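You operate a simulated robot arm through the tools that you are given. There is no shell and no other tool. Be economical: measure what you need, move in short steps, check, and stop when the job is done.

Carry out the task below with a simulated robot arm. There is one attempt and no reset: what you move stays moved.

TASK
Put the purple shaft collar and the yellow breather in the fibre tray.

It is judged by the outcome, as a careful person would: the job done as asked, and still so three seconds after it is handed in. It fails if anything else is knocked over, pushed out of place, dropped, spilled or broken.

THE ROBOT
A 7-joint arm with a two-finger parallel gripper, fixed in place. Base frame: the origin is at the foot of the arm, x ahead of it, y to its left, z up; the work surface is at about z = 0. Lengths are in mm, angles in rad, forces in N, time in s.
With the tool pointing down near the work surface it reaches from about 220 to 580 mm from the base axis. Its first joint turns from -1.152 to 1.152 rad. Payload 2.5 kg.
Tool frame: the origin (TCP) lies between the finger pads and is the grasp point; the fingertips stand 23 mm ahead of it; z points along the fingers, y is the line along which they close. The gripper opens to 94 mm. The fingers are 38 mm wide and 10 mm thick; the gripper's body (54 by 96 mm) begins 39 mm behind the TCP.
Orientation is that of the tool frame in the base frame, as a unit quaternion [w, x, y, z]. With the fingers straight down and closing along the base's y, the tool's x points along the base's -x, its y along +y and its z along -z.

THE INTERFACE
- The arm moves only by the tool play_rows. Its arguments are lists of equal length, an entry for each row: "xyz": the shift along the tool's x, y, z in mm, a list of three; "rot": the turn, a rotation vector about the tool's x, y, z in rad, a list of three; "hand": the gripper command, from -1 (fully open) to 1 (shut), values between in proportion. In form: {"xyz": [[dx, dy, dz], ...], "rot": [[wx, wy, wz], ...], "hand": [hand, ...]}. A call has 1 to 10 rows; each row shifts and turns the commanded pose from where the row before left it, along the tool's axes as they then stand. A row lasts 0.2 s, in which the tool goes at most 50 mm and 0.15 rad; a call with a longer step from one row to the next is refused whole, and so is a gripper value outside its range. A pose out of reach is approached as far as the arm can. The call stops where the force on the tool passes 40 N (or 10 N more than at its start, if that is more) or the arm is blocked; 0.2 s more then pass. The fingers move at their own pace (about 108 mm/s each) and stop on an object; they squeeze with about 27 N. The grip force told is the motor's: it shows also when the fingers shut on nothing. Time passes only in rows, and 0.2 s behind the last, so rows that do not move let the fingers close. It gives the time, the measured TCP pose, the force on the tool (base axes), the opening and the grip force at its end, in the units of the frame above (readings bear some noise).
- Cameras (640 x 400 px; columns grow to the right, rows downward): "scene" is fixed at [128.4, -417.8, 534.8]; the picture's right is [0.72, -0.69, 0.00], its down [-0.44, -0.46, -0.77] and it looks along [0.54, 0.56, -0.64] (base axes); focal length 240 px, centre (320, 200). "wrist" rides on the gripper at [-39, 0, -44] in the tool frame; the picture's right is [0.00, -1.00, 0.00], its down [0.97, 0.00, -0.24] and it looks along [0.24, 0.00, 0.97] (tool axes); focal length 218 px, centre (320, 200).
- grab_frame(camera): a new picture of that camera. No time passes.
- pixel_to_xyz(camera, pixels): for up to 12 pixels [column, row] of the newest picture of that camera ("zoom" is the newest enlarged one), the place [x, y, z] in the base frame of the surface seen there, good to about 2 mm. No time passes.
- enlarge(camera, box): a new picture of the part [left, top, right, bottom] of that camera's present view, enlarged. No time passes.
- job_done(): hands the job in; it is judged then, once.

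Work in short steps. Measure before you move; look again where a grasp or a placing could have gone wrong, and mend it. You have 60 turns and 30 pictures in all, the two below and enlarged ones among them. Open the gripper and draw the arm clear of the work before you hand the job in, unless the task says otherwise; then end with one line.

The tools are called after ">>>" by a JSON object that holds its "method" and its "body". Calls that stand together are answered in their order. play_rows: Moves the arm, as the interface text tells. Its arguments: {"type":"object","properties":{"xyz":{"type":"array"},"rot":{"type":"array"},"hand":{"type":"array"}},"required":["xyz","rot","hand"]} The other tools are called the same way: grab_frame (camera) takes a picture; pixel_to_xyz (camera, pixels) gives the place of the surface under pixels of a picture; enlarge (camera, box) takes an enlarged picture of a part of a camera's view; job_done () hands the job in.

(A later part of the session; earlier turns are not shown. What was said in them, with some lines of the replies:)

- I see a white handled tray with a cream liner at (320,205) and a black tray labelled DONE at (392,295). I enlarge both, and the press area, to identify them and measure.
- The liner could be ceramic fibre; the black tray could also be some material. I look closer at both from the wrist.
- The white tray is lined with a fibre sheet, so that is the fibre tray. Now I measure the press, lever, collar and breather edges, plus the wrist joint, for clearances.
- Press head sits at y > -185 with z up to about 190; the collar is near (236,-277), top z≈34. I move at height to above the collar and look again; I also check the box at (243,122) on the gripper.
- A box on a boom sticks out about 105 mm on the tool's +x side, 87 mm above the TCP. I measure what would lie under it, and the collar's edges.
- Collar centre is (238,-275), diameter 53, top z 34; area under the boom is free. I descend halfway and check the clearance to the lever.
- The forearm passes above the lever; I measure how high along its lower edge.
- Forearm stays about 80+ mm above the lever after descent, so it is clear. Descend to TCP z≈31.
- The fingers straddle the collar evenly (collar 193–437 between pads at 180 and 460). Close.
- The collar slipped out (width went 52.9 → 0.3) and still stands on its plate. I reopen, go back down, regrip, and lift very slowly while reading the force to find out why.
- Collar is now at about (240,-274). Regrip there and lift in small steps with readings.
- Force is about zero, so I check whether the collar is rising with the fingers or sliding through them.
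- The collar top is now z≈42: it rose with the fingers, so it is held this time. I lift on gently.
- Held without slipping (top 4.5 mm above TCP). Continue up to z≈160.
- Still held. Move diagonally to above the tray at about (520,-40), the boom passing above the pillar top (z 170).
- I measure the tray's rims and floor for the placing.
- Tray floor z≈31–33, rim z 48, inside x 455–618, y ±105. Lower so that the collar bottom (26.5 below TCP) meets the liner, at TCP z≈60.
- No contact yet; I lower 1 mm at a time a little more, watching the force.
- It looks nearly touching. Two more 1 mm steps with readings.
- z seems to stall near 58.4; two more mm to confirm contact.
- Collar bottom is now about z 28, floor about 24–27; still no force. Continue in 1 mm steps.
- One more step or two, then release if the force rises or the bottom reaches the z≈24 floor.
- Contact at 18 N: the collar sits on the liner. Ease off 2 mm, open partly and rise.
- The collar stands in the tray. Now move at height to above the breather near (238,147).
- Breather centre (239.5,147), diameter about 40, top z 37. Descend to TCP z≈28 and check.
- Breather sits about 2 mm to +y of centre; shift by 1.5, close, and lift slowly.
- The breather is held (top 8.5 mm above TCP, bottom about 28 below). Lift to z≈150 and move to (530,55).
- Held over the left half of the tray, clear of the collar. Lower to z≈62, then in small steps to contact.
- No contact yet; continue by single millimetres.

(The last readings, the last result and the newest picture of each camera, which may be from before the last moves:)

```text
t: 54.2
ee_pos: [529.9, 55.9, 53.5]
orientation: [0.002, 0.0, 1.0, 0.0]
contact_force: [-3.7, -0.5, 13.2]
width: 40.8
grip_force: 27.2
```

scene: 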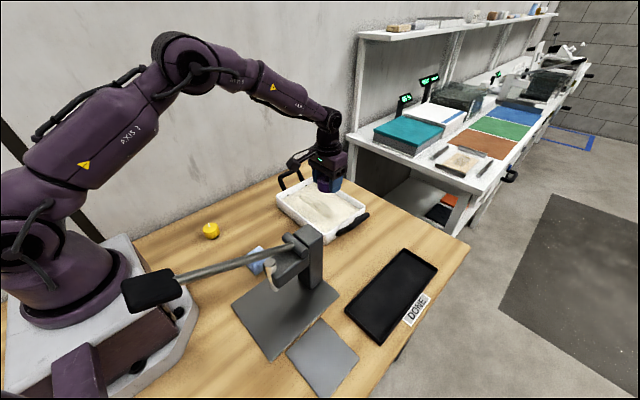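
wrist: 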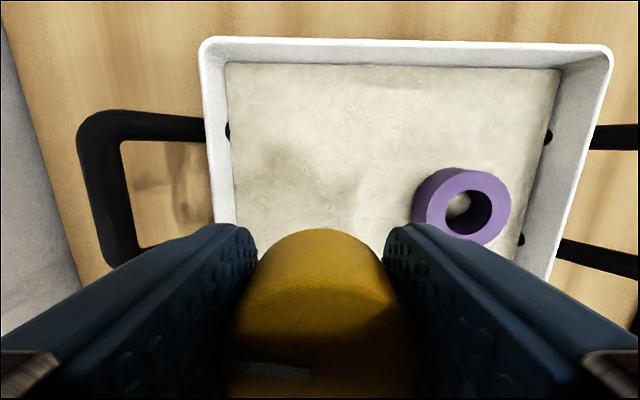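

Contact at 13 N: it is on the liner. Ease off, open to about 62 mm, and rise.

>>> {"method": "play_rows", "body": {"xyz": [[0, 0, -1], [0, 0, -0.5], [0, 0, 0], [0, 0, 0], [0, 0, 0]], "rot": [[0, 0, 0], [0, 0, 0], [0, 0, 0], [0, 0, 0], [0, 0, 0]], "hand": [1, 1, 0, -0.32, -0.32]}}

>>> {"method": "play_rows", "body": {"xyz": [[0, 0, -8], [0, 0, -15], [0, 0, -30], [0, 0, -40], [0, 0, -40], [0, 0, -40], [0, 0, -30], [0, 0, 0]], "rot": [[0, 0, 0], [0, 0, 0], [0, 0, 0], [0, 0, 0], [0, 0, 0], [0, 0, 0], [0, 0, 0], [0, 0, 0]], "hand": [-0.32, -0.32, -0.32, -0.32, -0.5, -1, -1, -1]}}

>>> {"method": "play_rows", "body": {"xyz": [[25, 0, 0], [40, 0, 0], [40, 0, 0], [25, 0, 0], [0, 0, 0]], "rot": [[0, 0, 0], [0, 0, 0], [0, 0, 0], [0, 0, 0], [0, 0, 0]], "hand": [-1, -1, -1, -1, -1]}}

>>> {"method": "grab_frame", "body": {"camera": "wrist"}}

>>> {"method": "grab_frame", "body": {"camera": "scene"}}

```text
t: 55.4
ee_pos: [529.9, 56.2, 52.8]
orientation: [0.0, 0.0, 1.0, 0.0]
contact_force: [0.3, -1.4, -0.1]
width: 62.0
grip_force: 0.1
```

```text
t: 57.2
ee_pos: [529.1, 56.5, 257.9]
orientation: [0.0, 0.0, 1.0, 0.0]
contact_force: [-0.1, -0.8, -0.5]
width: 94.2
grip_force: 0.1
```

```text
t: 58.4
ee_pos: [400.9, 54.9, 256.9]
orientation: [0.0, 0.0, 1.0, -0.001]
contact_force: [-0.1, 0.0, -0.5]
width: 93.7
grip_force: 0.1
```

```text
4 pictures are left
```

wrist: 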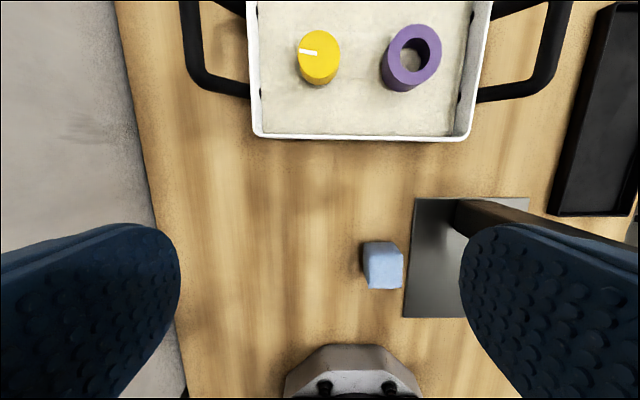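

```text
3 pictures are left
```

scene: 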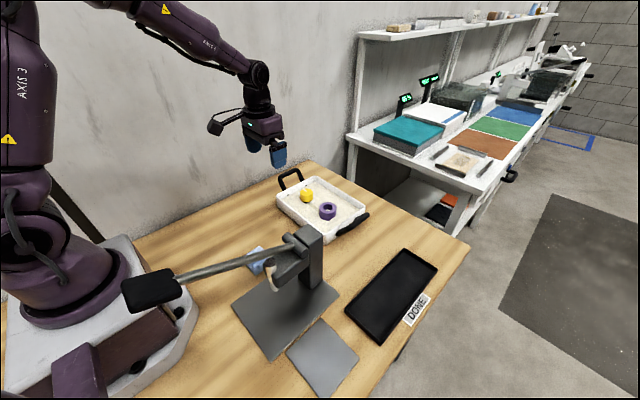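

Both parts stand upright in the fibre-lined tray, everything else is in its place, and the arm is clear with the gripper open. I hand in.

>>> {"method": "job_done", "body": {}}

```text
The job is handed in.
```

The purple shaft collar and the yellow breather are both standing upright in the white fibre-lined tray, which I took to be the fibre tray rather than the black one labelled DONE. The collar slipped out of the gripper on the first lift, staying on its plate; the second grip held. Nothing else looks moved in the final pictures.
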